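You operate a simulated robot arm through the tools that you are given. There is no shell and no other tool.

You are at the controls of a simulated robot arm. One attempt, no reset.

JOB
Put things in order on the piston bench. At the end: the green peg (marked "HILL") stands on top of the black ring; the grey capped pin marked long stands on top of the brown block (marked "LAKE"); the white grooved roller stands on top of the small silver housing; the tall white pin is on the brown small carton; whatever was shut is shut again. Leave all else as you found it, and nothing knocked over.

The check looks at the end state, three seconds after you hand in, the way a careful person would. Anything else that was tipped, shoved, dropped, spilled or broken makes it a failure.

ROBOT AND FRAMES
A 6-joint arm with a two-finger gripper, fixed in place. Base frame: the origin is at the foot of the arm, x ahead of it, y to its left, z up; the work surface is at about z = 0. Units: m, degrees, N and s.
With the tool pointing down near the work surface it reaches from about 0.18 to 0.48 m from the base axis. Its first joint turns from -66.0 to 66.0 degrees. Payload 1.76 kg.
The tool frame sits at the grasp point between the pads (the TCP): z along the fingers, y along the line on which they close. The tips reach 0.029 m beyond it. The gripper opens to 0.082 m; its body begins 0.058 m behind the TCP.
Orientation is told as [roll, pitch, yaw] about the base's x, y, z axes, in that order, counted from this pose: with the fingers straight down and closing along the base's y, the tool's x points along the base's -x, its y along +y and its z along -z.

CONTROLS
- The arm moves only by the tool move_arm. Its argument "steps" is a list of rows, each a list of 7 numbers: the shift along the base's x, y, z in units of 25 mm (1.0 is 25 mm), then the turn, a rotation vector about the base's x, y, z in units of 5 degrees (1.0 is 5 degrees), then the opening, from 0 (shut) to 1 (fully open). In form: [[x, y, z, ax, ay, az, claw], ...]. A call has 1 to 20 rows; each row shifts and turns the commanded pose from where the row before left it. A call with a number of a shift or a turn outside -1 to 1 is refused whole. Rows are played at 5 a second. More than 0.05 m and 8.6 degrees between two rows, or a gripper value outside its range, and nothing of the call is played. A pose out of reach is approached as far as the arm can. The call stops where the force on the tool passes 40 N (or 10 N more than at its start, if that is more) or the arm is blocked; 0.2 s more then pass. Each finger travels about 0.2035 m/s and halts on what it meets, pressing with about 28 N; the grip force reading is that of the motor and also rises with nothing between the fingers. The clock runs only during rows and for 0.2 s after the last one: add rows that do not move to give the fingers time. The reply holds the time, the measured pose of the TCP, the force on the tool along the base axes, the opening and the grip force, in the units named above and with some noise, with the torque about the TCP (base axes, N m) and any sound that the robot's microphone picked up.
- Cameras (640 x 400 px; columns grow to the right, rows downward): "scene" is fixed at [0.0518, 0.3278, 0.425]; the picture's right is [-0.82, -0.57, 0.00], its down [-0.32, 0.46, -0.83] and it looks along [0.47, -0.68, -0.56] (base axes); focal length 225 px, centre (320, 200). "wrist" rides on the gripper at [0.079, 0.004, -0.089] in the tool frame; the picture's right is [-0.05, 1.00, 0.00], its down [-0.71, -0.04, -0.71] and it looks along [-0.71, -0.04, 0.71] (tool axes); focal length 256 px, centre (320, 200). There is no depth. A picture from a camera that has moved, and an enlarged one, comes with that camera's place and axes in the base frame and with its lens.
- snapshot(camera): a new picture of that camera. The clock stands still meanwhile.
- enlarge(camera, box): a new picture of the part [left, top, right, bottom] of that camera's present view, enlarged. The clock stands still meanwhile.
- finish_job(): hands the job in; it is judged then, once.

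Places have to be worked out from the pictures, the camera data and where the tool is seen. Open the gripper and draw the arm clear of the work before you hand the job in, unless the task says otherwise.

The tools are called after "Emit:" as name(argument=value, ...) on one line, values as JSON. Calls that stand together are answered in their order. move_arm: Moves the arm, as the interface text tells. Its arguments: {"type":"object","properties":{"steps":{"type":"array"}},"required":["steps"]} The other tools are called the same way: snapshot (camera) takes a picture; enlarge (camera, box) takes an enlarged picture of a part of a camera's view; finish_job () hands the job in.

At the start:

```text
clock: 0.0
tool_pos: [0.2975, 0.0105, 0.2575]
tool_rot: [0.0, 0.0, 0.0]
ft_force: [-0.6, -0.4, -0.1]
moment: [0.0, 0.0, 0.01]
gripper_width: 0.0821
gripper_force: 0.1
```

scene: 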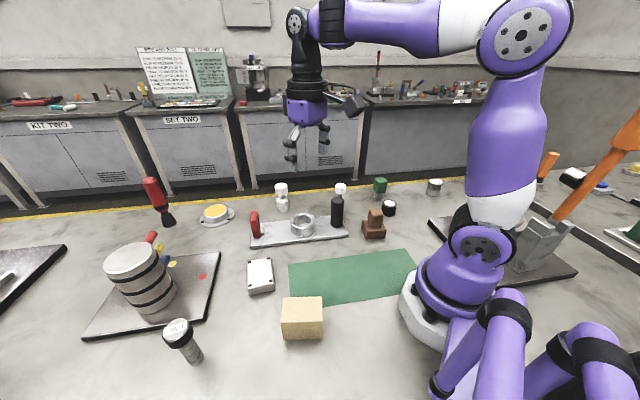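
wrist: 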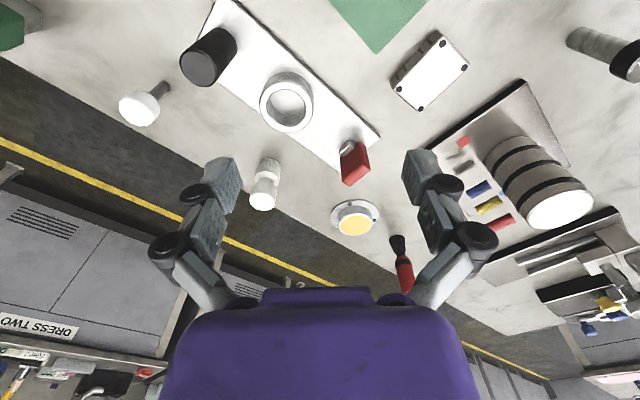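

The first pictures show a bench with many small objects. I enlarge parts of the scene view to identify each one before moving.

Emit:
enlarge(camera="scene", box=[240, 160, 400, 260])

Emit:
enlarge(camera="scene", box=[340, 150, 500, 250])

Emit:
enlarge(camera="scene", box=[80, 220, 340, 382])

Emit:
enlarge(camera="scene", box=[120, 160, 280, 260])

Emit:
enlarge(camera="scene", box=[480, 130, 640, 230])

Emit:
enlarge(camera="scene", box=[120, 30, 280, 130])

```text
4.00 times, centred on (320, 210) of scene
camera zoom: at [0.0518, 0.3278, 0.425], right [-0.82, -0.57, 0.0], down [-0.32, 0.46, -0.83], along [0.47, -0.68, -0.56], focal length 899 px, centre (320, 160)
```

zoom: 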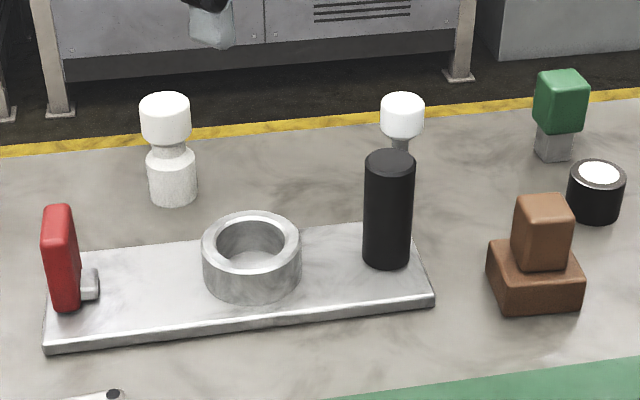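

```text
4.00 times, centred on (420, 200) of scene
camera zoom: at [0.0518, 0.3278, 0.425], right [-0.82, -0.57, 0.0], down [-0.32, 0.46, -0.83], along [0.47, -0.68, -0.56], focal length 899 px, centre (-80, 200)
```

zoom: 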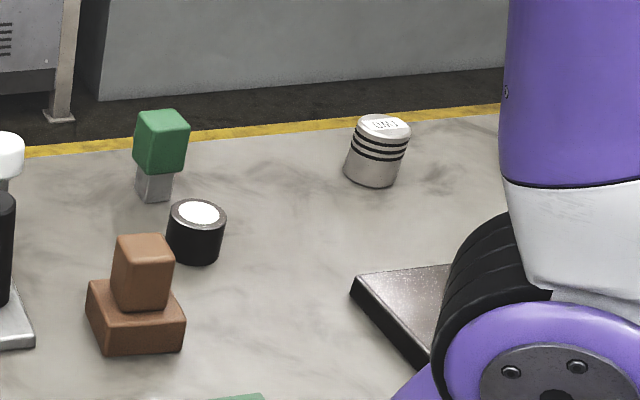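

```text
2.46 times, centred on (210, 301) of scene
camera zoom: at [0.0518, 0.3278, 0.425], right [-0.82, -0.57, 0.0], down [-0.32, 0.46, -0.83], along [0.47, -0.68, -0.56], focal length 553 px, centre (591, -49)
```

zoom: 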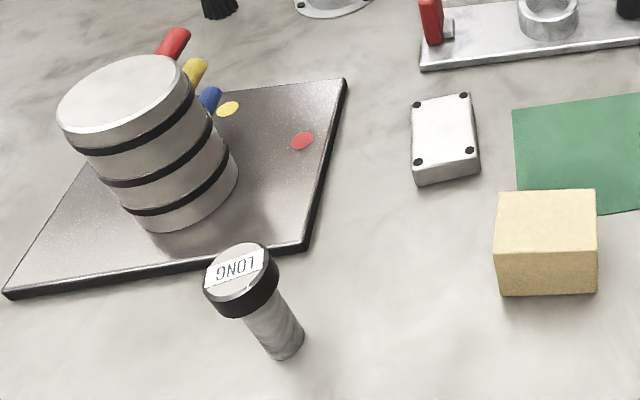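

```text
4.00 times, centred on (200, 210) of scene
camera zoom: at [0.0518, 0.3278, 0.425], right [-0.82, -0.57, 0.0], down [-0.32, 0.46, -0.83], along [0.47, -0.68, -0.56], focal length 899 px, centre (800, 160)
```

zoom: 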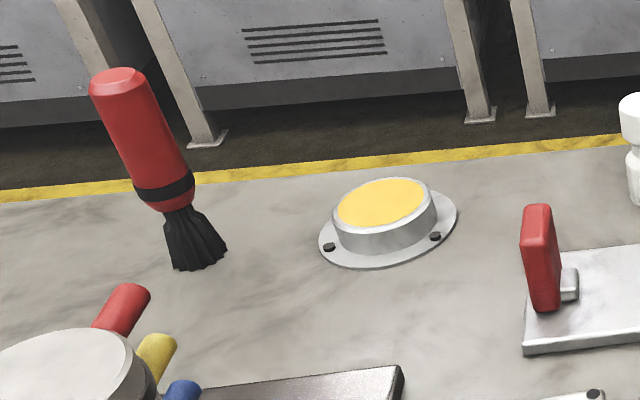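

```text
4.00 times, centred on (560, 180) of scene
camera zoom: at [0.0518, 0.3278, 0.425], right [-0.82, -0.57, 0.0], down [-0.32, 0.46, -0.83], along [0.47, -0.68, -0.56], focal length 899 px, centre (-640, 280)
```

zoom: 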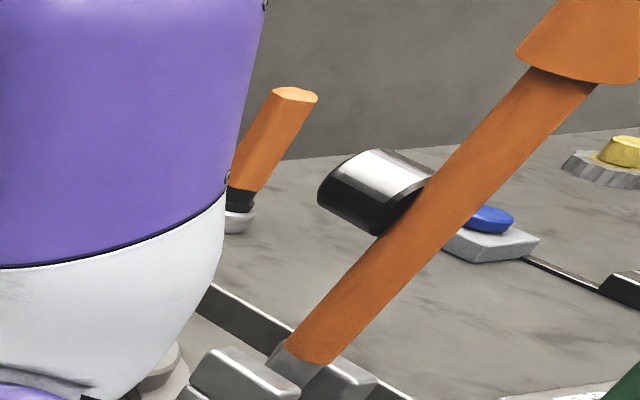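

```text
4.00 times, centred on (200, 80) of scene
camera zoom: at [0.0518, 0.3278, 0.425], right [-0.82, -0.57, 0.0], down [-0.32, 0.46, -0.83], along [0.47, -0.68, -0.56], focal length 899 px, centre (800, 680)
```

zoom: 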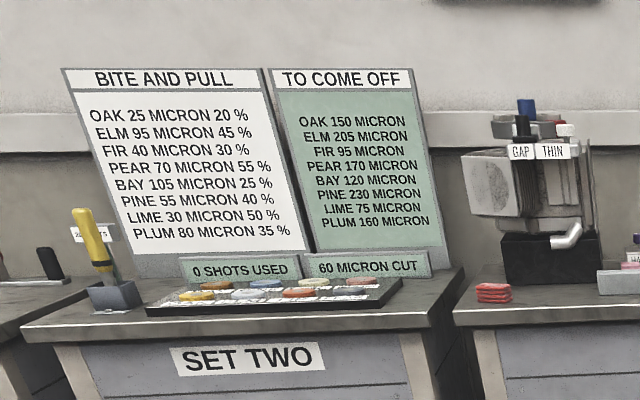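

The reachable pieces appear to be: a brown two-tier thing near (0.19,-0.13), a black/white cylinder near (0.19,-0.24), a green peg near (0.245,-0.31), a white pin near (0.33,-0.19), a roller near (0.47,-0.07), a silver box near (0.34,0.15), the LONG pin near (0.31,0.32) and a tan box near (0.185,0.19). I swing the arm high to the right so the wrist camera can see that group up close.

Emit:
move_arm(steps=[[-0.629, -0.74, 0, 0, 0, -1, 1], [-0.629, -0.74, 0, 0, 0, -1, 1], [-0.629, -0.74, 0, 0, 0, -1, 1], [-0.629, -0.74, 0, 0, 0, -1, 1], [-0.629, -0.74, 0, 0, 0, -1, 1], [-0.629, -0.74, 0, 0, 0, -1, 1], [-0.629, -0.74, 0, 0, 0, -1, 1], [-0.629, -0.74, 0, 0, 0, -1, 1], [-0.629, -0.74, 0, 0, 0, -1, 1], [0, 0, 0, 0, 0, 0, 1]])

Emit:
snapshot(camera="wrist")

Emit:
snapshot(camera="scene")

```text
clock: 2.2
tool_pos: [0.1538, -0.1582, 0.2581]
tool_rot: [0.0, 0.1, -45.2]
ft_force: [0.7, -0.4, 0.9]
moment: [-0.01, -0.03, 0.0]
gripper_width: 0.0817
gripper_force: 0.2
```

```text
taken
camera wrist: at [0.1015, -0.0978, 0.3468], right [0.74, 0.67, 0.0], down [0.47, -0.53, 0.71], along [0.47, -0.53, -0.71], focal length 256 px, centre (320, 200)
```

wrist: 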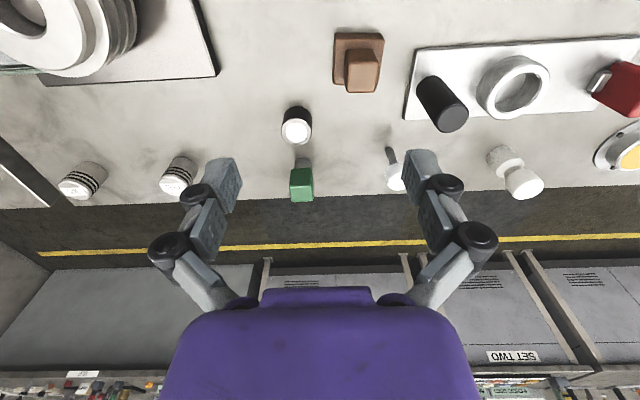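

```text
taken
```

scene: 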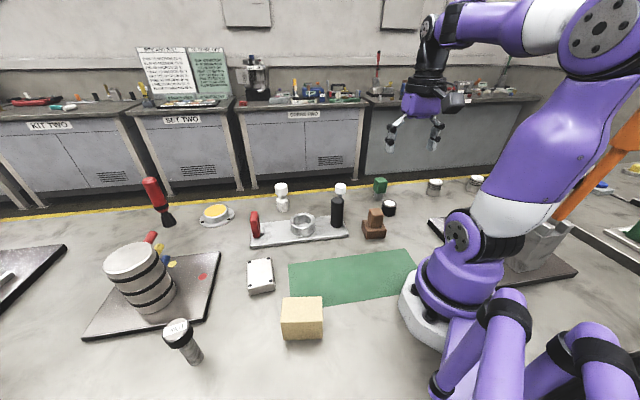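

The right-hand group is in view now, including two striped silver cylinders. I enlarge them to read the markings.

Emit:
enlarge(camera="wrist", box=[250, 20, 410, 120])

Emit:
enlarge(camera="wrist", box=[250, 90, 410, 210])

Emit:
enlarge(camera="wrist", box=[40, 120, 230, 230])

Emit:
enlarge(camera="wrist", box=[400, 30, 640, 210])

Emit:
enlarge(camera="scene", box=[360, 165, 500, 250])

```text
4.00 times, centred on (330, 70) of wrist
camera zoom: at [0.1015, -0.0978, 0.3468], right [0.74, 0.67, 0.0], down [0.47, -0.53, 0.71], along [0.47, -0.53, -0.71], focal length 1024 px, centre (280, 720)
```

zoom: 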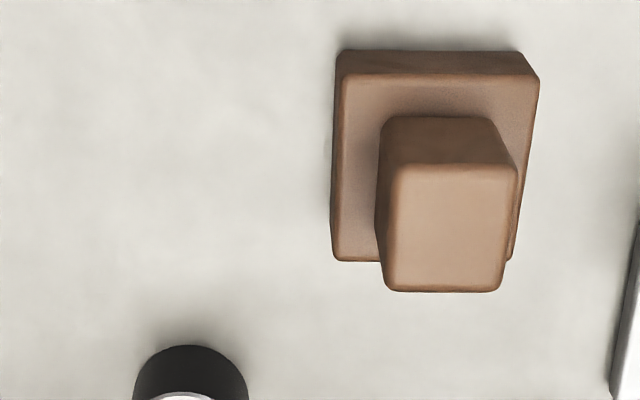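

```text
3.33 times, centred on (330, 150) of wrist
camera zoom: at [0.1015, -0.0978, 0.3468], right [0.74, 0.67, 0.0], down [0.47, -0.53, 0.71], along [0.47, -0.53, -0.71], focal length 853 px, centre (287, 367)
```

zoom: 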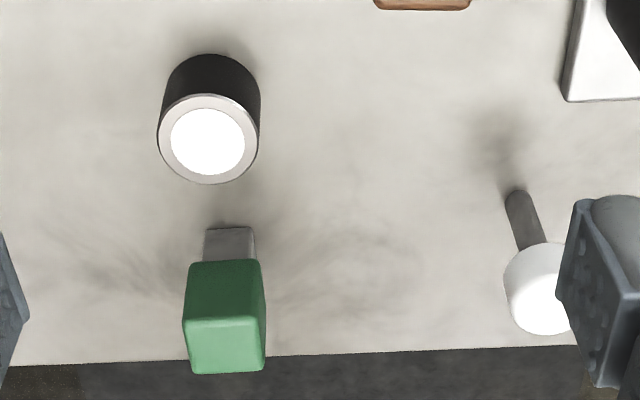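

```text
3.37 times, centred on (135, 175) of wrist
camera zoom: at [0.1015, -0.0978, 0.3468], right [0.74, 0.67, 0.0], down [0.47, -0.53, 0.71], along [0.47, -0.53, -0.71], focal length 862 px, centre (943, 284)
```

zoom: 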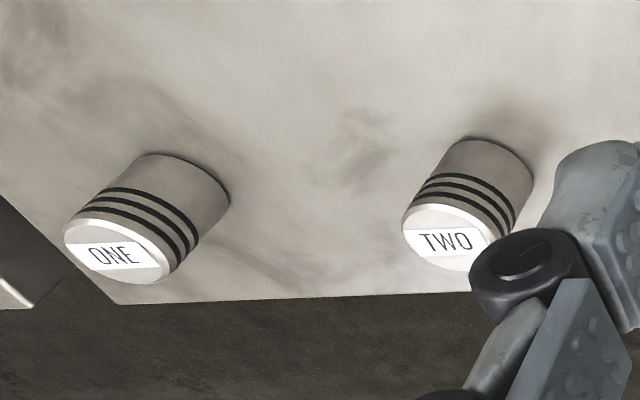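

```text
2.22 times, centred on (520, 120) of wrist
camera zoom: at [0.1015, -0.0978, 0.3468], right [0.74, 0.67, 0.0], down [0.47, -0.53, 0.71], along [0.47, -0.53, -0.71], focal length 569 px, centre (-124, 378)
```

zoom: 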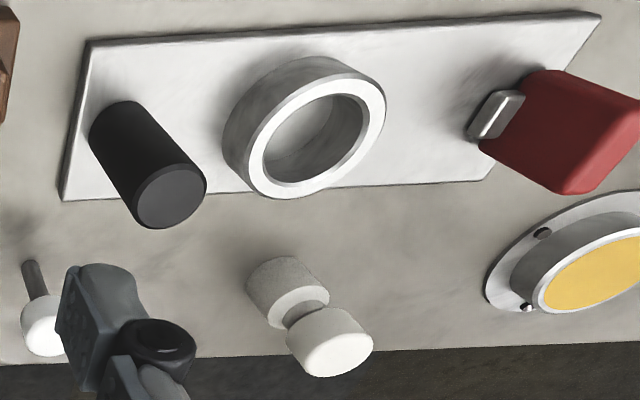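

```text
4.57 times, centred on (430, 208) of scene
camera zoom: at [0.0518, 0.3278, 0.425], right [-0.82, -0.57, 0.0], down [-0.32, 0.46, -0.83], along [0.47, -0.68, -0.56], focal length 1028 px, centre (-183, 166)
```

zoom: 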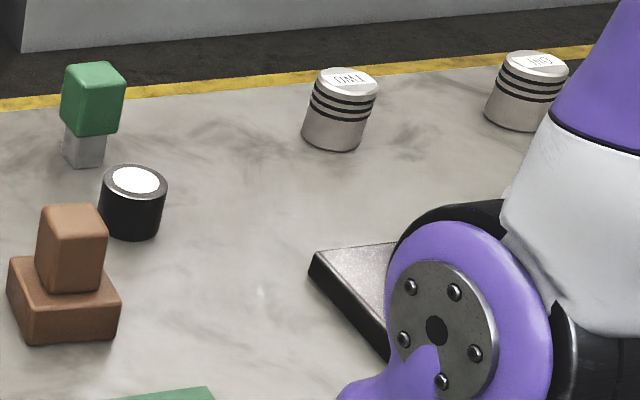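

Two striped cylinders are marked ONE and TWO. I zoom tighter on the green peg, the brown two-tier piece and the tan box, looking for the HILL and LAKE labels.

Emit:
enlarge(camera="scene", box=[365, 170, 405, 195])

Emit:
enlarge(camera="scene", box=[354, 200, 402, 242])

Emit:
enlarge(camera="scene", box=[270, 285, 334, 345])

Emit:
enlarge(camera="scene", box=[240, 250, 290, 300])

Emit:
enlarge(camera="scene", box=[0, 230, 220, 380])

Emit:
enlarge(camera="scene", box=[400, 180, 640, 330])

```text
16.00 times, centred on (385, 182) of scene
camera zoom: at [0.0518, 0.3278, 0.425], right [-0.82, -0.57, 0.0], down [-0.32, 0.46, -0.83], along [0.47, -0.68, -0.56], focal length 3597 px, centre (-720, 480)
```

zoom: 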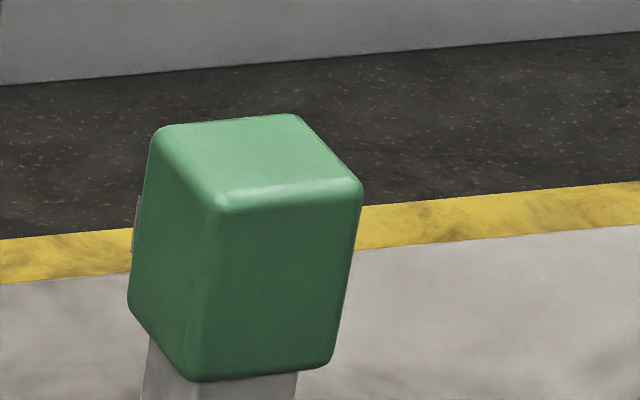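

```text
9.52 times, centred on (378, 221) of scene
camera zoom: at [0.0518, 0.3278, 0.425], right [-0.82, -0.57, 0.0], down [-0.32, 0.46, -0.83], along [0.47, -0.68, -0.56], focal length 2141 px, centre (-232, 0)
```

zoom: 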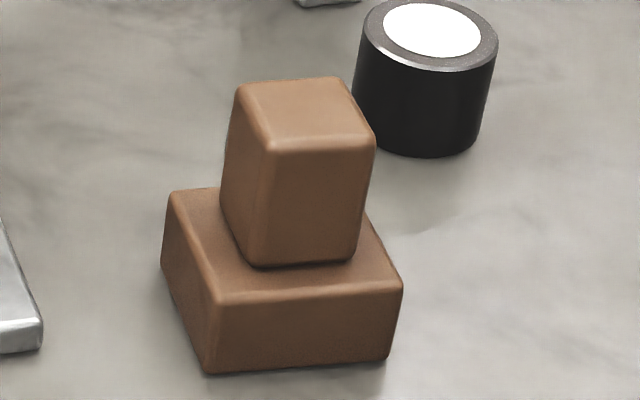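

```text
6.67 times, centred on (302, 315) of scene
camera zoom: at [0.0518, 0.3278, 0.425], right [-0.82, -0.57, 0.0], down [-0.32, 0.46, -0.83], along [0.47, -0.68, -0.56], focal length 1499 px, centre (440, -567)
```

zoom: 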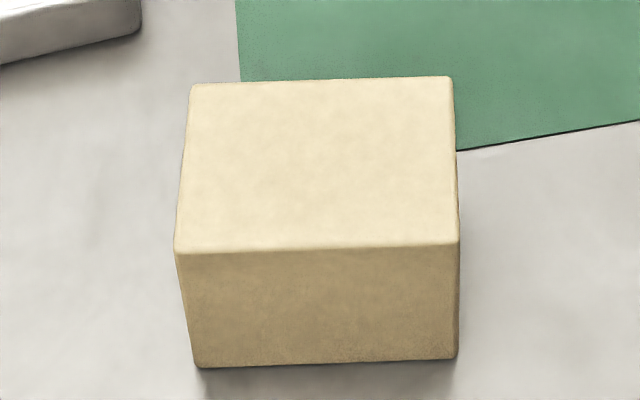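

```text
8.00 times, centred on (265, 275) of scene
camera zoom: at [0.0518, 0.3278, 0.425], right [-0.82, -0.57, 0.0], down [-0.32, 0.46, -0.83], along [0.47, -0.68, -0.56], focal length 1798 px, centre (760, -400)
```

zoom: 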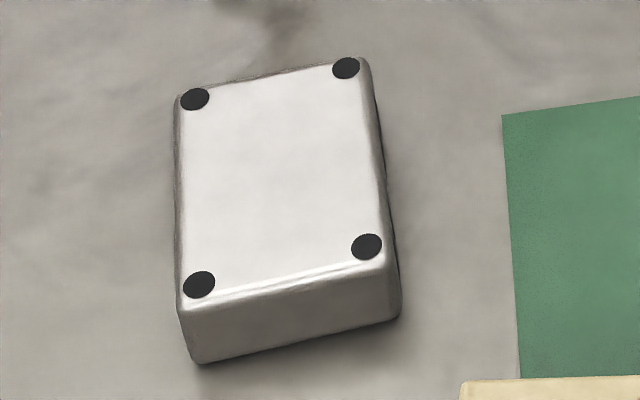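

```text
2.67 times, centred on (110, 305) of scene
camera zoom: at [0.0518, 0.3278, 0.425], right [-0.82, -0.57, 0.0], down [-0.32, 0.46, -0.83], along [0.47, -0.68, -0.56], focal length 600 px, centre (880, -80)
```

zoom: 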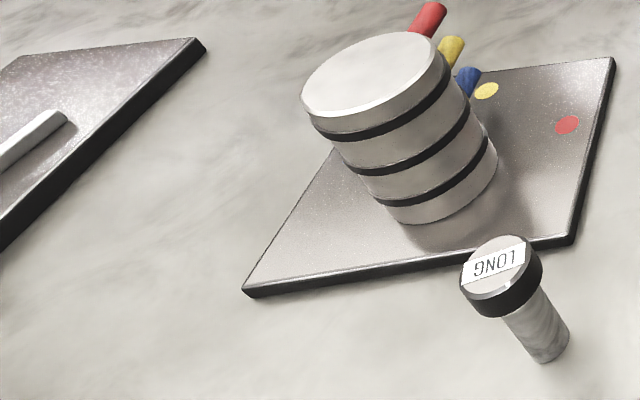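

```text
2.67 times, centred on (520, 255) of scene
camera zoom: at [0.0518, 0.3278, 0.425], right [-0.82, -0.57, 0.0], down [-0.32, 0.46, -0.83], along [0.47, -0.68, -0.56], focal length 600 px, centre (-213, 53)
```

zoom: 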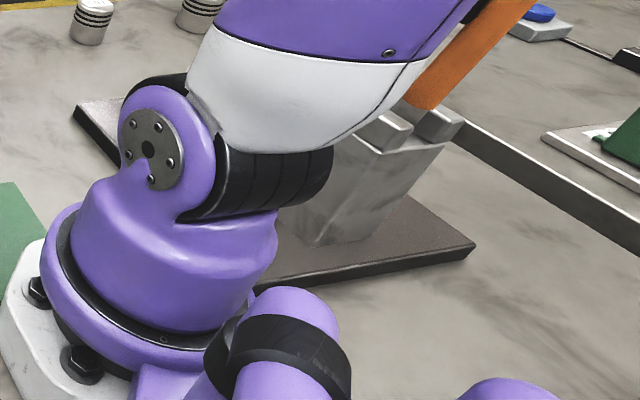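

The green peg has a label on its far (+x) side, seen edge-on. I turn the tool so the wrist camera looks back toward the base from beyond these objects, staying high.

Emit:
move_arm(steps=[[0.269, 0.251, 0, 0, 0, -1, 1], [0.269, 0.251, 0, 0, 0, -1, 1], [0.269, 0.251, 0, 0, 0, -1, 1], [0.269, 0.251, 0, 0, 0, -1, 1], [0.269, 0.251, 0, 0, 0, -1, 1], [0.269, 0.251, 0, 0, 0, -1, 1], [0.269, 0.251, 0, 0, 0, -1, 1], [0.269, 0.251, 0, 0, 0, -1, 1], [0.269, 0.251, 0, 0, 0, -1, 1], [0.269, 0.251, 0, 0, 0, -1, 1], [0.269, 0.251, 0, 0, 0, -1, 1], [0.269, 0.251, 0, 0, 0, -1, 1], [0.269, 0.251, 0, 0, 0, -1, 1], [0.269, 0.251, 0, 0, 0, -1, 1], [0.269, 0.251, 0, 0, 0, -1, 1], [0.269, 0.251, 0, 0, 0, -1, 1], [0.269, 0.251, 0, 0, 0, -1, 1], [0.269, 0.251, 0, 0, 0, -1, 1], [0, 0, 0, 0, 0, 0, 1]])

Emit:
snapshot(camera="wrist")

```text
clock: 6.2
tool_pos: [0.2759, -0.0437, 0.258]
tool_rot: [0.0, 0.0, -135.0]
ft_force: [-0.3, 0.0, 0.0]
moment: [0.01, 0.01, -0.01]
gripper_width: 0.082
gripper_force: 0.0
```

```text
taken
camera wrist: at [0.3356, 0.009, 0.348], right [0.67, -0.74, 0.0], down [-0.53, -0.47, 0.71], along [-0.53, -0.47, -0.71], focal length 256 px, centre (320, 200)
```

wrist: 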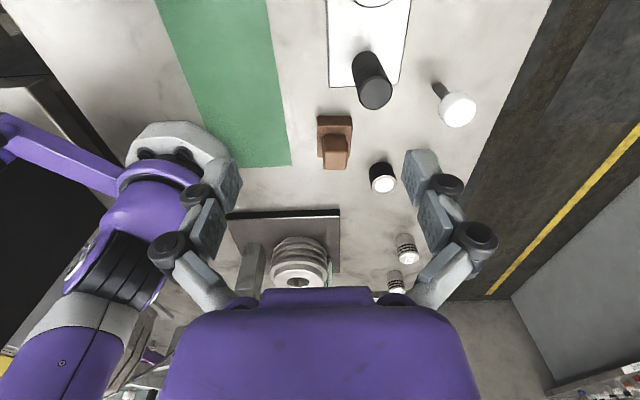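

The wrist turns this far without trouble. I zoom on the brown block and the black/white cylinder from this side.

Emit:
enlarge(camera="wrist", box=[290, 100, 420, 200])

Emit:
enlarge(camera="wrist", box=[390, 70, 500, 150])

Emit:
enlarge(camera="wrist", box=[310, 0, 430, 110])

Emit:
enlarge(camera="wrist", box=[220, 190, 440, 300])

```text
4.00 times, centred on (355, 150) of wrist
camera zoom: at [0.3356, 0.009, 0.348], right [0.67, -0.74, 0.0], down [-0.53, -0.47, 0.71], along [-0.53, -0.47, -0.71], focal length 1024 px, centre (180, 400)
```

zoom: 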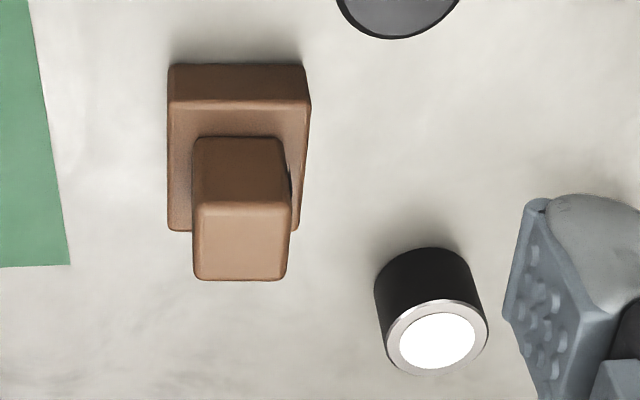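

```text
5.00 times, centred on (445, 110) of wrist
camera zoom: at [0.3356, 0.009, 0.348], right [0.67, -0.74, 0.0], down [-0.53, -0.47, 0.71], along [-0.53, -0.47, -0.71], focal length 1280 px, centre (-305, 650)
```

zoom: 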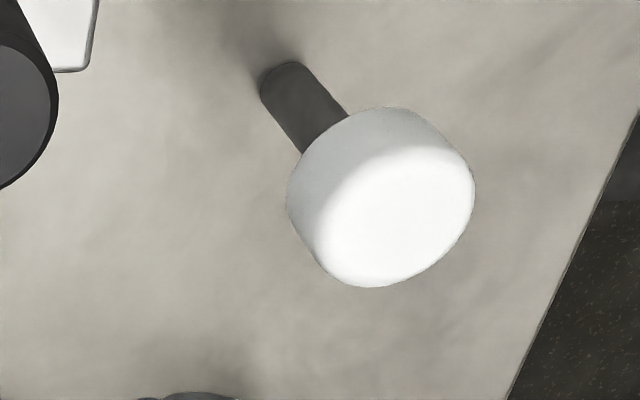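

```text
3.64 times, centred on (370, 55) of wrist
camera zoom: at [0.3356, 0.009, 0.348], right [0.67, -0.74, 0.0], down [-0.53, -0.47, 0.71], along [-0.53, -0.47, -0.71], focal length 931 px, centre (138, 727)
```

zoom: 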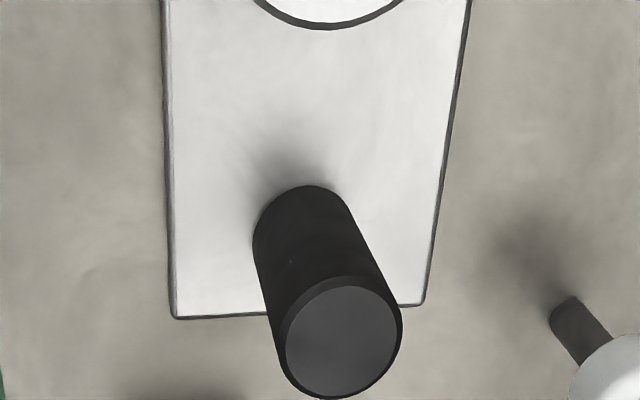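

```text
2.91 times, centred on (330, 245) of wrist
camera zoom: at [0.3356, 0.009, 0.348], right [0.67, -0.74, 0.0], down [-0.53, -0.47, 0.71], along [-0.53, -0.47, -0.71], focal length 745 px, centre (291, 69)
```

zoom: 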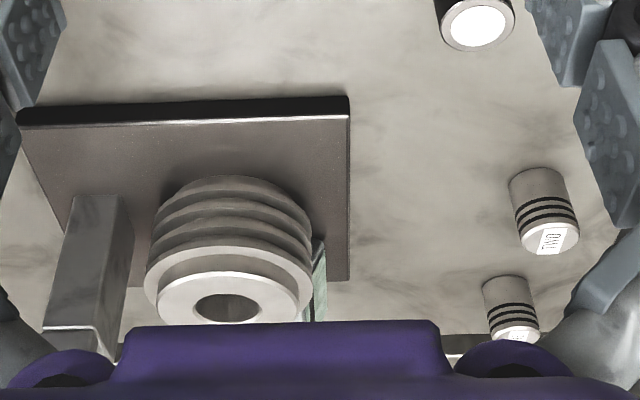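

No label on these faces, though a dark edge shows on the brown piece's right side. I unwind and swing to the left half to inspect the silver box, LONG pin, tan box and piston.

Emit:
move_arm(steps=[[-0.1, 0.2, 0, 0, 0, 1, 1], [-0.1, 0.2, 0, 0, 0, 1, 1], [-0.1, 0.2, 0, 0, 0, 1, 1], [-0.1, 0.2, 0, 0, 0, 1, 1], [-0.1, 0.2, 0, 0, 0, 1, 1], [-0.1, 0.2, 0, 0, 0, 1, 1], [-0.1, 0.2, 0, 0, 0, 1, 1], [-0.1, 0.2, 0, 0, 0, 1, 1], [-0.1, 0.2, 0, 0, 0, 1, 1], [-0.1, 0.2, 0, 0, 0, 1, 1], [-0.1, 0.2, 0, 0, 0, 1, 1], [-0.1, 0.2, 0, 0, 0, 1, 1], [-0.1, 0.2, 0, 0, 0, 1, 1], [-0.1, 0.2, 0, 0, 0, 1, 1], [-0.1, 0.2, 0, 0, 0, 1, 1], [-0.1, 0.2, 0, 0, 0, 1, 1], [-0.1, 0.2, 0, 0, 0, 1, 1], [-0.1, 0.2, 0, 0, 0, 1, 1], [-0.1, 0.2, 0, 0, 0, 1, 1], [-0.1, 0.2, 0, 0, 0, 1, 1]])

Emit:
move_arm(steps=[[-0.1, 0.2, 0, 0, 0, 1, 1], [-0.1, 0.2, 0, 0, 0, 1, 1], [-0.1, 0.2, 0, 0, 0, 1, 1], [-0.1, 0.2, 0, 0, 0, 1, 1], [-0.1, 0.2, 0, 0, 0, 1, 1], [-0.1, 0.2, 0, 0, 0, 1, 1], [-0.1, 0.2, 0, 0, 0, 1, 1], [-0.1, 0.2, 0, 0, 0, 1, 1], [-0.1, 0.2, 0, 0, 0, 1, 1], [-0.1, 0.2, 0, 0, 0, 1, 1], [-0.1, 0.2, 0, 0, 0, 1, 1], [-0.1, 0.2, 0, 0, 0, 1, 1], [-0.1, 0.2, 0, 0, 0, 1, 1], [-0.1, 0.2, 0, 0, 0, 1, 1], [-0.1, 0.2, 0, 0, 0, 1, 1], [-0.1, 0.2, 0, 0, 0, 1, 1], [0, 0, 0, 0, 0, 0, 1]])

Emit:
snapshot(camera="wrist")

```text
clock: 10.4
tool_pos: [0.2267, 0.0576, 0.2578]
tool_rot: [0.0, 0.0, -34.8]
ft_force: [-0.4, -0.2, 0.2]
moment: [0.02, 0.01, 0.02]
gripper_width: 0.0819
gripper_force: 0.1
```

```text
clock: 14.0
tool_pos: [0.1872, 0.1382, 0.2583]
tool_rot: [0.0, 0.0, 45.1]
ft_force: [-0.7, 0.1, 0.1]
moment: [0.01, -0.03, 0.02]
gripper_width: 0.0819
gripper_force: 0.0
```

```text
taken
camera wrist: at [0.1285, 0.0843, 0.3476], right [-0.67, 0.74, 0.0], down [0.53, 0.47, 0.71], along [0.53, 0.47, -0.71], focal length 256 px, centre (320, 200)
```

wrist: 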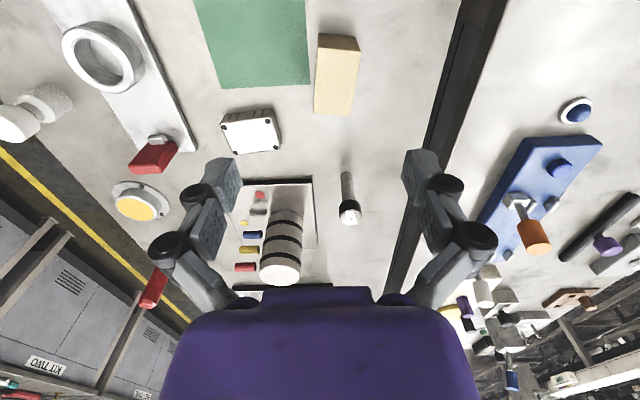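

I see the silver box, LONG pin, piston board and, further left, a blue fixture with an orange handle. I enlarge these.

Emit:
enlarge(camera="wrist", box=[200, 90, 360, 210])

Emit:
enlarge(camera="wrist", box=[320, 160, 380, 240])

Emit:
enlarge(camera="wrist", box=[290, 20, 390, 130])

Emit:
enlarge(camera="wrist", box=[460, 80, 640, 280])

Emit:
enlarge(camera="wrist", box=[0, 0, 220, 230])

Emit:
enlarge(camera="wrist", box=[220, 170, 420, 300])

```text
3.33 times, centred on (280, 150) of wrist
camera zoom: at [0.1285, 0.0843, 0.3476], right [-0.67, 0.74, 0.0], down [0.53, 0.47, 0.71], along [0.53, 0.47, -0.71], focal length 853 px, centre (453, 367)
```

zoom: 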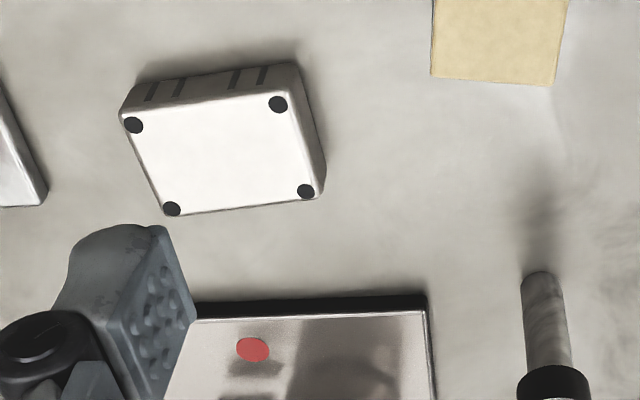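

```text
5.00 times, centred on (350, 200) of wrist
camera zoom: at [0.1285, 0.0843, 0.3476], right [-0.67, 0.74, 0.0], down [0.53, 0.47, 0.71], along [0.53, 0.47, -0.71], focal length 1280 px, centre (170, 200)
```

zoom: 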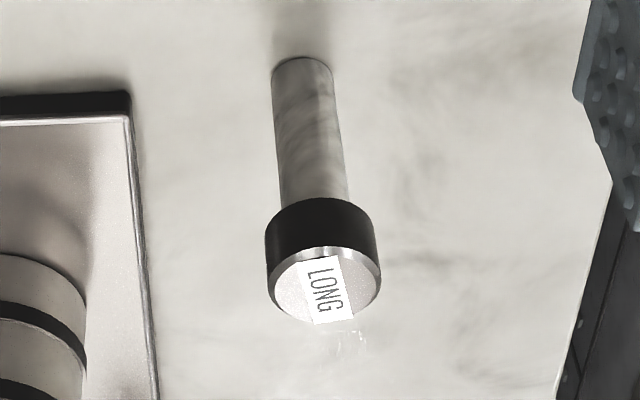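

```text
3.64 times, centred on (340, 75) of wrist
camera zoom: at [0.1285, 0.0843, 0.3476], right [-0.67, 0.74, 0.0], down [0.53, 0.47, 0.71], along [0.53, 0.47, -0.71], focal length 931 px, centre (247, 654)
```

zoom: 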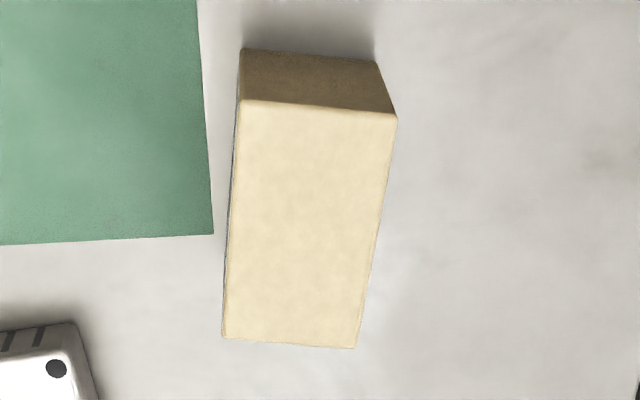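

```text
2.00 times, centred on (550, 180) of wrist
camera zoom: at [0.1285, 0.0843, 0.3476], right [-0.67, 0.74, 0.0], down [0.53, 0.47, 0.71], along [0.53, 0.47, -0.71], focal length 512 px, centre (-140, 240)
```

zoom: 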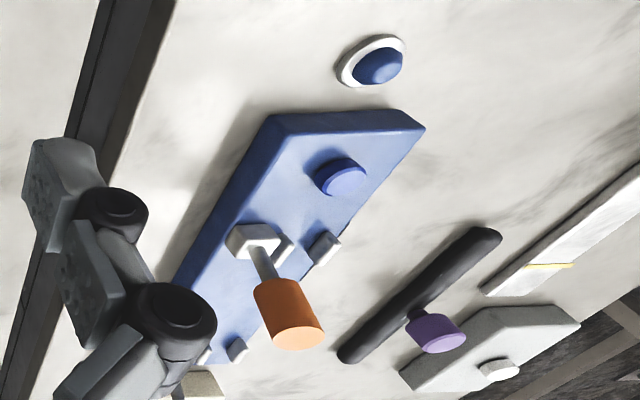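

```text
1.74 times, centred on (110, 115) of wrist
camera zoom: at [0.1285, 0.0843, 0.3476], right [-0.67, 0.74, 0.0], down [0.53, 0.47, 0.71], along [0.53, 0.47, -0.71], focal length 445 px, centre (685, 348)
```

zoom: 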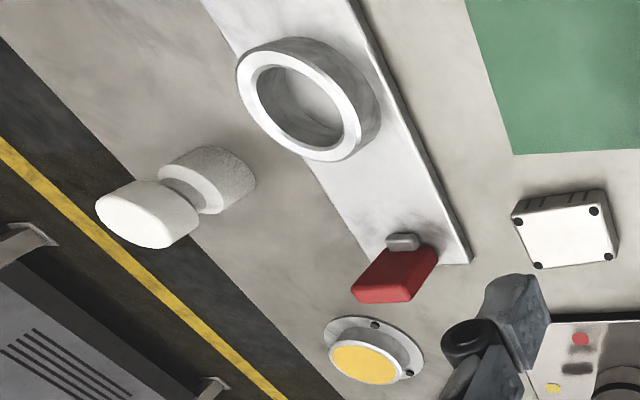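

```text
3.08 times, centred on (320, 235) of wrist
camera zoom: at [0.1285, 0.0843, 0.3476], right [-0.67, 0.74, 0.0], down [0.53, 0.47, 0.71], along [0.53, 0.47, -0.71], focal length 788 px, centre (320, 92)
```

zoom: 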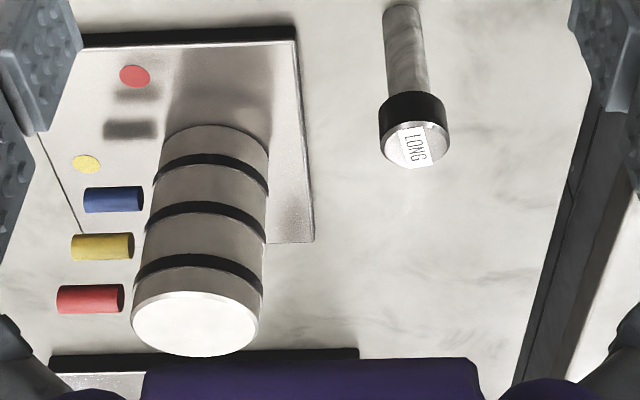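

The silver box has side vents, so it is the small silver housing at about (0.342,0.141) with its top near z=0.021. The tan carton may have a label on its hidden right face, so I turn the camera to look at the faces turned away from me.

Emit:
move_arm(steps=[[0.182, -0.071, 0, 0, 0, 1, 1], [0.182, -0.071, 0, 0, 0, 1, 1], [0.182, -0.071, 0, 0, 0, 1, 1], [0.182, -0.071, 0, 0, 0, 1, 1], [0.182, -0.071, 0, 0, 0, 1, 1], [0.182, -0.071, 0, 0, 0, 1, 1], [0.182, -0.071, 0, 0, 0, 1, 1], [0.182, -0.071, 0, 0, 0, 1, 1], [0.182, -0.071, 0, 0, 0, 1, 1], [0.182, -0.071, 0, 0, 0, 1, 1], [0.182, -0.071, 0, 0, 0, 1, 1], [0.182, -0.071, 0, 0, 0, 1, 1], [0.182, -0.071, 0, 0, 0, 1, 1], [0.182, -0.071, 0, 0, 0, 1, 1], [0.182, -0.071, 0, 0, 0, 1, 1], [0.182, -0.071, 0, 0, 0, 1, 1], [0.182, -0.071, 0, 0, 0, 1, 1], [0.182, -0.071, 0, 0, 0, 1, 1], [0, 0, 0, 0, 0, 0, 1]])

Emit:
snapshot(camera="wrist")

```text
clock: 18.0
tool_pos: [0.267, 0.1041, 0.2556]
tool_rot: [-0.1, 0.0, 135.0]
ft_force: [-0.5, 0.0, 0.3]
moment: [0.0, -0.01, -0.01]
gripper_width: 0.0818
gripper_force: 0.0
```

```text
taken
camera wrist: at [0.3214, 0.0453, 0.3471], right [-0.74, -0.67, 0.0], down [-0.47, 0.53, 0.71], along [-0.47, 0.53, -0.71], focal length 256 px, centre (320, 200)
```

wrist: 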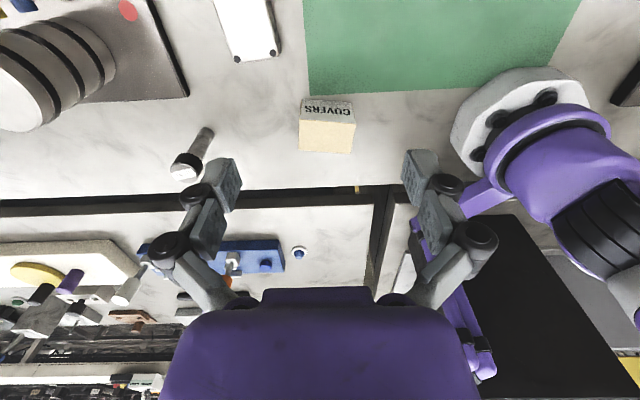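

The tan carton's hidden face reads something like "COVERS". I enlarge it to confirm.

Emit:
enlarge(camera="wrist", box=[290, 85, 370, 165])

Emit:
enlarge(camera="wrist", box=[160, 110, 260, 200])

Emit:
enlarge(camera="wrist", box=[200, 0, 340, 100])

```text
5.00 times, centred on (330, 125) of wrist
camera zoom: at [0.3214, 0.0453, 0.3471], right [-0.74, -0.67, 0.0], down [-0.47, 0.53, 0.71], along [-0.47, 0.53, -0.71], focal length 1280 px, centre (270, 575)
```

zoom: 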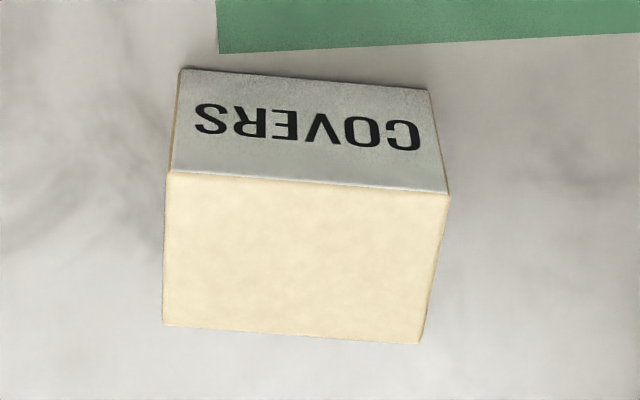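

```text
4.44 times, centred on (210, 155) of wrist
camera zoom: at [0.3214, 0.0453, 0.3471], right [-0.74, -0.67, 0.0], down [-0.47, 0.53, 0.71], along [-0.47, 0.53, -0.71], focal length 1138 px, centre (809, 400)
```

zoom: 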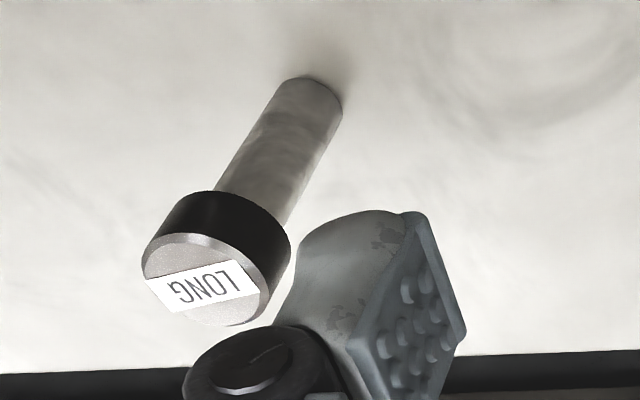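

```text
4.00 times, centred on (270, 50) of wrist
camera zoom: at [0.3214, 0.0453, 0.3471], right [-0.74, -0.67, 0.0], down [-0.47, 0.53, 0.71], along [-0.47, 0.53, -0.71], focal length 1024 px, centre (520, 800)
```

zoom: 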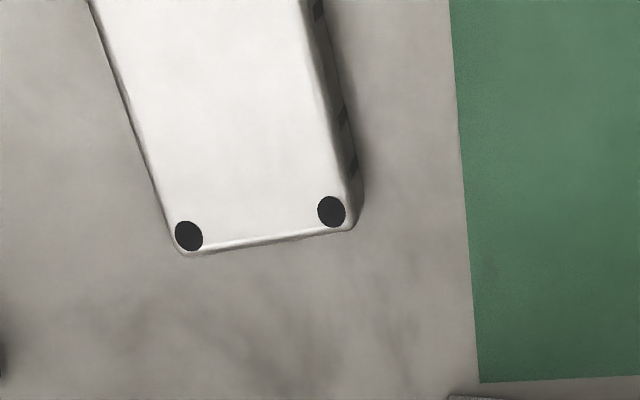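

The carton is the COVERS carton, with its top centre near (0.199,0.171,0.057) and sides of 69 × 44 mm. The LONG pin's top is near (0.313,0.309,0.097). I unwind the wrist and go to the right-hand group at lower height to examine the black ring and green peg.

Emit:
move_arm(steps=[[-0.0856, -0.3712, 0, 0, 0, -1, 1], [-0.0856, -0.3712, 0, 0, 0, -1, 1], [-0.0856, -0.3712, 0, 0, 0, -1, 1], [-0.0856, -0.3712, 0, 0, 0, -1, 1], [-0.0856, -0.3712, 0, 0, 0, -1, 1], [-0.0856, -0.3712, 0, 0, 0, -1, 1], [-0.0856, -0.3712, 0, 0, 0, -1, 1], [-0.0856, -0.3712, 0, 0, 0, -1, 1], [-0.0856, -0.3712, 0, 0, 0, -1, 1], [-0.0856, -0.3712, 0, 0, 0, -1, 1], [-0.0856, -0.3712, 0, 0, 0, -1, 1], [-0.0856, -0.3712, 0, 0, 0, -1, 1], [-0.0856, -0.3712, 0, 0, 0, -1, 1], [-0.0856, -0.3712, 0, 0, 0, -1, 1], [-0.0856, -0.3712, 0, 0, 0, -1, 1], [-0.0856, -0.3712, 0, 0, 0, -1, 1], [-0.0856, -0.3712, 0, 0, 0, -1, 1], [-0.0856, -0.3712, 0, 0, 0, -1, 1]])

Emit:
move_arm(steps=[[-0.0856, -0.3712, 0, 0, 0, -1, 1], [-0.0856, -0.3712, 0, 0, 0, -1, 1], [-0.0856, -0.3712, 0, 0, 0, -1, 1], [-0.0856, -0.3712, 0, 0, 0, -1, 1], [-0.0856, -0.3712, 0, 0, 0, -1, 1], [-0.0856, -0.3712, 0, 0, 0, -1, 1], [-0.0856, -0.3712, 0, 0, 0, -1, 1], [-0.0856, -0.3712, 0, 0, 0, -1, 1], [-0.0856, -0.3712, 0, 0, 0, -1, 1], [-0.0856, -0.3712, -0.3, 0, 0, -1, 1], [-0.0856, -0.3712, -0.3, 0, 0, -1, 1], [-0.0856, -0.3712, -0.3, 0, 0, -1, 1], [-0.0856, -0.3712, -0.3, 0, 0, -1, 1], [-0.0856, -0.3712, -0.4, 0, 0, -1, 1], [-0.0856, -0.3712, -0.4, 0, 0, -1, 1], [-0.0856, -0.3712, -0.4, 0, 0, -1, 1], [-0.0856, -0.3712, -0.4, 0, 0, -1, 1], [-0.0856, -0.3712, -0.4, 0, 0, -1, 1], [0, 0, 0, 0, 0, 0, 1]])

Emit:
snapshot(camera="wrist")

```text
clock: 21.8
tool_pos: [0.2279, -0.0644, 0.2593]
tool_rot: [0.0, 0.1, 44.8]
ft_force: [0.7, 0.7, -0.1]
moment: [0.0, -0.01, 0.02]
gripper_width: 0.0821
gripper_force: 0.1
```

```text
clock: 25.8
tool_pos: [0.1904, -0.2323, 0.1778]
tool_rot: [0.0, 0.1, -45.1]
ft_force: [-0.1, -0.2, 0.1]
moment: [-0.02, 0.0, -0.01]
gripper_width: 0.082
gripper_force: 0.0
```

```text
taken
camera wrist: at [0.139, -0.1714, 0.2679], right [0.75, 0.67, 0.0], down [0.47, -0.53, 0.71], along [0.47, -0.53, -0.71], focal length 256 px, centre (320, 200)
```

wrist: 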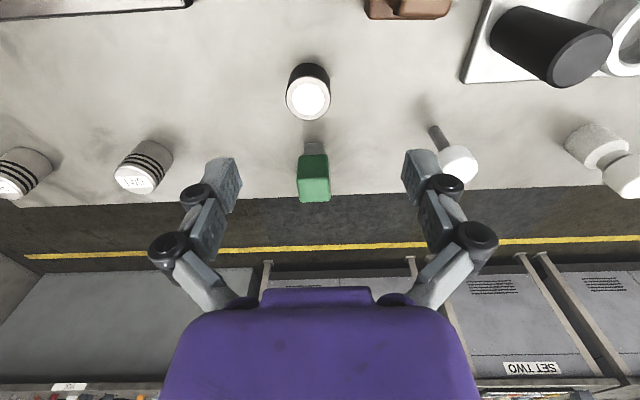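

I enlarge the black ring and the green peg from here for an exact fix and to check whether the white centre is recessed.

Emit:
enlarge(camera="wrist", box=[270, 50, 350, 130])

Emit:
enlarge(camera="wrist", box=[275, 130, 355, 210])

Emit:
enlarge(camera="wrist", box=[420, 110, 500, 190])

```text
5.00 times, centred on (310, 90) of wrist
camera zoom: at [0.139, -0.1714, 0.2679], right [0.75, 0.67, 0.0], down [0.47, -0.53, 0.71], along [0.47, -0.53, -0.71], focal length 1280 px, centre (370, 750)
```

zoom: 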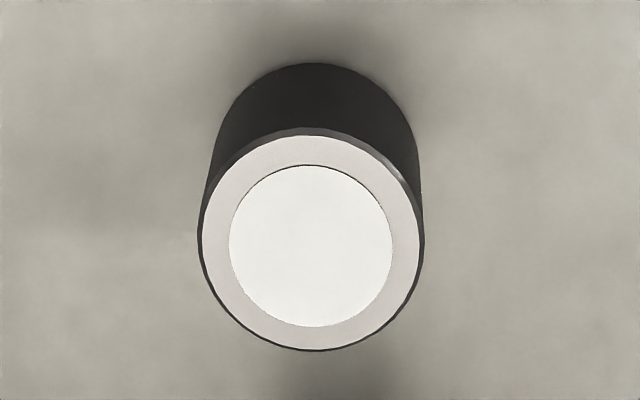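

```text
5.00 times, centred on (315, 170) of wrist
camera zoom: at [0.139, -0.1714, 0.2679], right [0.75, 0.67, 0.0], down [0.47, -0.53, 0.71], along [0.47, -0.53, -0.71], focal length 1280 px, centre (345, 350)
```

zoom: 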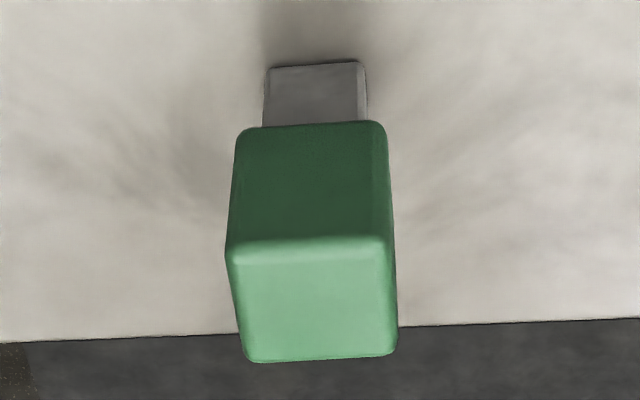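

```text
5.00 times, centred on (460, 150) of wrist
camera zoom: at [0.139, -0.1714, 0.2679], right [0.75, 0.67, 0.0], down [0.47, -0.53, 0.71], along [0.47, -0.53, -0.71], focal length 1280 px, centre (-380, 450)
```

zoom: 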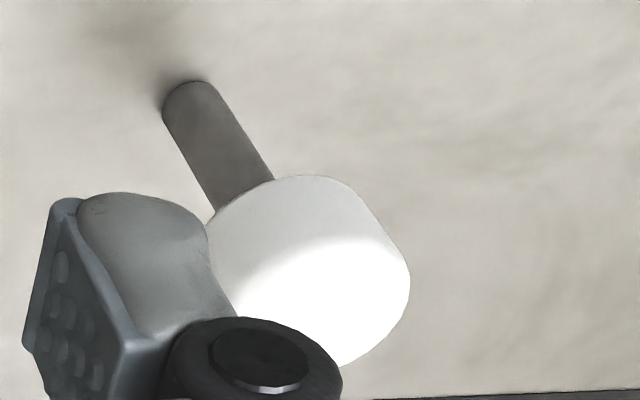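

The white centre is flush, so the black ring's top centre is at about (0.197,-0.253,0.037). The green peg's head is about 33 mm square, centred at (0.254,-0.308) with its top at 0.075 and turned about 47.5°. I move above it with the tool yaw matched to its faces.

Emit:
move_arm(steps=[[0.636, -0.762, -0.278, 0, 0, 0.13, 1], [0.636, -0.762, -0.278, 0, 0, 0.13, 1], [0.636, -0.762, -0.278, 0, 0, 0.13, 1], [0.636, -0.762, -0.278, 0, 0, 0.13, 1], [0, 0, 0, 0, 0, 0, 1], [0, 0, 0, 0, 0, 0, 1]])

Emit:
snapshot(camera="wrist")

Emit:
enlarge(camera="scene", box=[340, 110, 440, 210])

```text
clock: 27.2
tool_pos: [0.2542, -0.3077, 0.1494]
tool_rot: [0.0, 0.0, -42.4]
ft_force: [0.6, 0.1, -0.1]
moment: [0.01, 0.01, -0.02]
gripper_width: 0.0821
gripper_force: 0.1
```

```text
taken
camera wrist: at [0.1994, -0.2511, 0.2393], right [0.71, 0.7, 0.0], down [0.5, -0.5, 0.71], along [0.5, -0.5, -0.71], focal length 256 px, centre (320, 200)
```

wrist: 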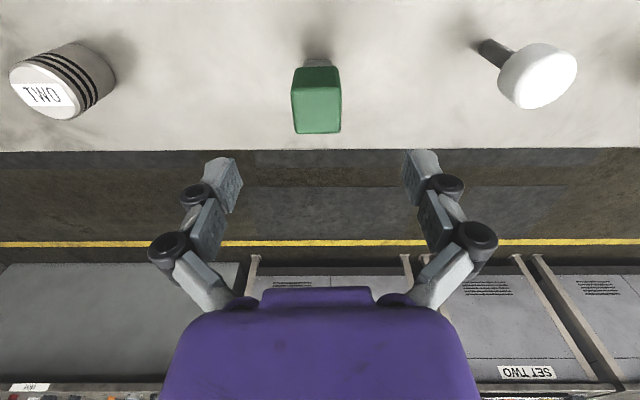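

```text
4.00 times, centred on (390, 160) of scene
camera zoom: at [0.0518, 0.3278, 0.425], right [-0.82, -0.57, 0.0], down [-0.32, 0.46, -0.83], along [0.47, -0.68, -0.56], focal length 899 px, centre (40, 360)
```

zoom: 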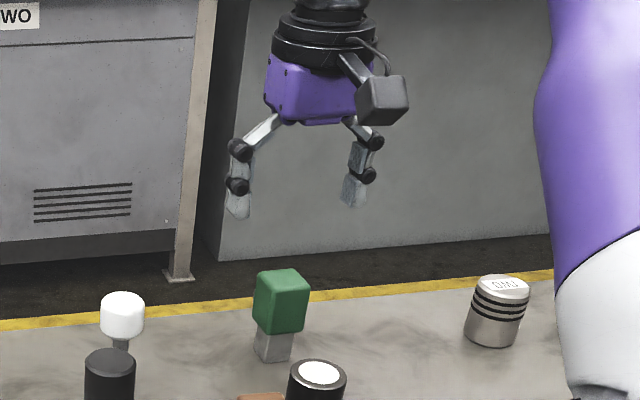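

I enlarge the peg to check centring between the fingers.

Emit:
enlarge(camera="wrist", box=[270, 50, 370, 150])

```text
4.00 times, centred on (320, 100) of wrist
camera zoom: at [0.1994, -0.2511, 0.2393], right [0.71, 0.7, 0.0], down [0.5, -0.5, 0.71], along [0.5, -0.5, -0.71], focal length 1024 px, centre (320, 600)
```

zoom: 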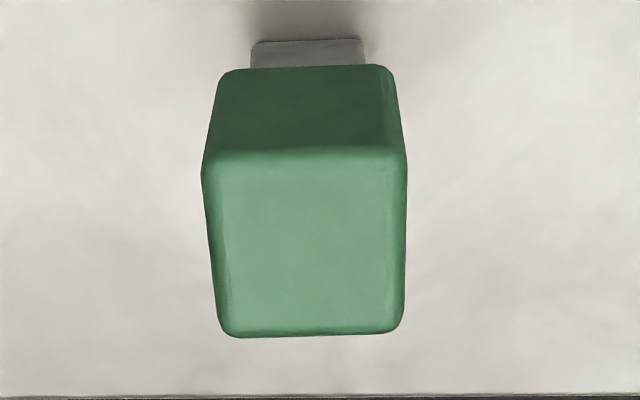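

The peg is about 2 mm off the tool centre along the closing axis, with its faces aligned to within 1°. I correct for that, descend to TCP z≈0.056 and close in two stages.

Emit:
move_arm(steps=[[-0.04, -0.05, -0.5, 0, 0, 0.1, 1], [0, 0, -0.8, 0, 0, 0, 1], [0, 0, -0.8, 0, 0, 0, 1], [0, 0, -0.8, 0, 0, 0, 1], [0, 0, -0.84, 0, 0, 0, 1], [0, 0, 0, 0, 0, 0, 1], [0, 0, 0, 0, 0, 0, 0.55], [0, 0, 0, 0, 0, 0, 0.55]])

Emit:
snapshot(camera="wrist")

Emit:
enlarge(camera="scene", box=[340, 130, 440, 230])

```text
clock: 29.0
tool_pos: [0.255, -0.3093, 0.0575]
tool_rot: [0.0, 0.0, -41.9]
ft_force: [0.3, 0.6, 0.4]
moment: [0.03, 0.0, 0.0]
gripper_width: 0.0452
gripper_force: 0.2
```

```text
taken
camera wrist: at [0.1991, -0.2528, 0.147], right [0.71, 0.71, 0.0], down [0.5, -0.5, 0.71], along [0.5, -0.5, -0.71], focal length 256 px, centre (320, 200)
```

wrist: 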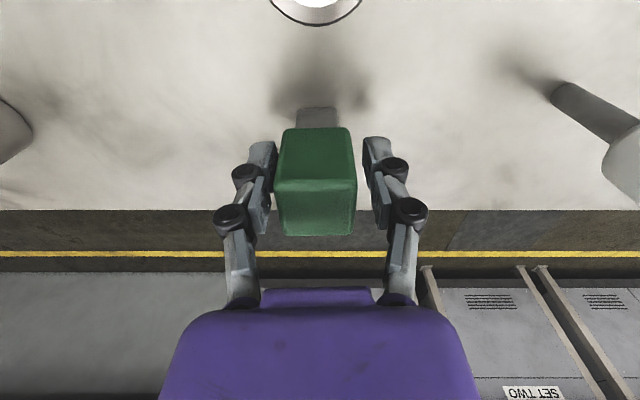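

```text
4.00 times, centred on (390, 180) of scene
camera zoom: at [0.0518, 0.3278, 0.425], right [-0.82, -0.57, 0.0], down [-0.32, 0.46, -0.83], along [0.47, -0.68, -0.56], focal length 899 px, centre (40, 280)
```

zoom: 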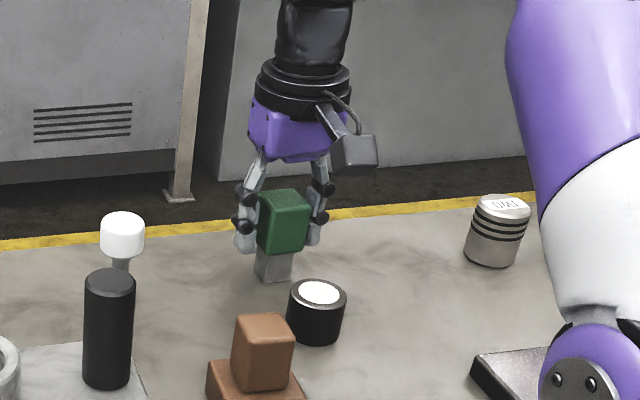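

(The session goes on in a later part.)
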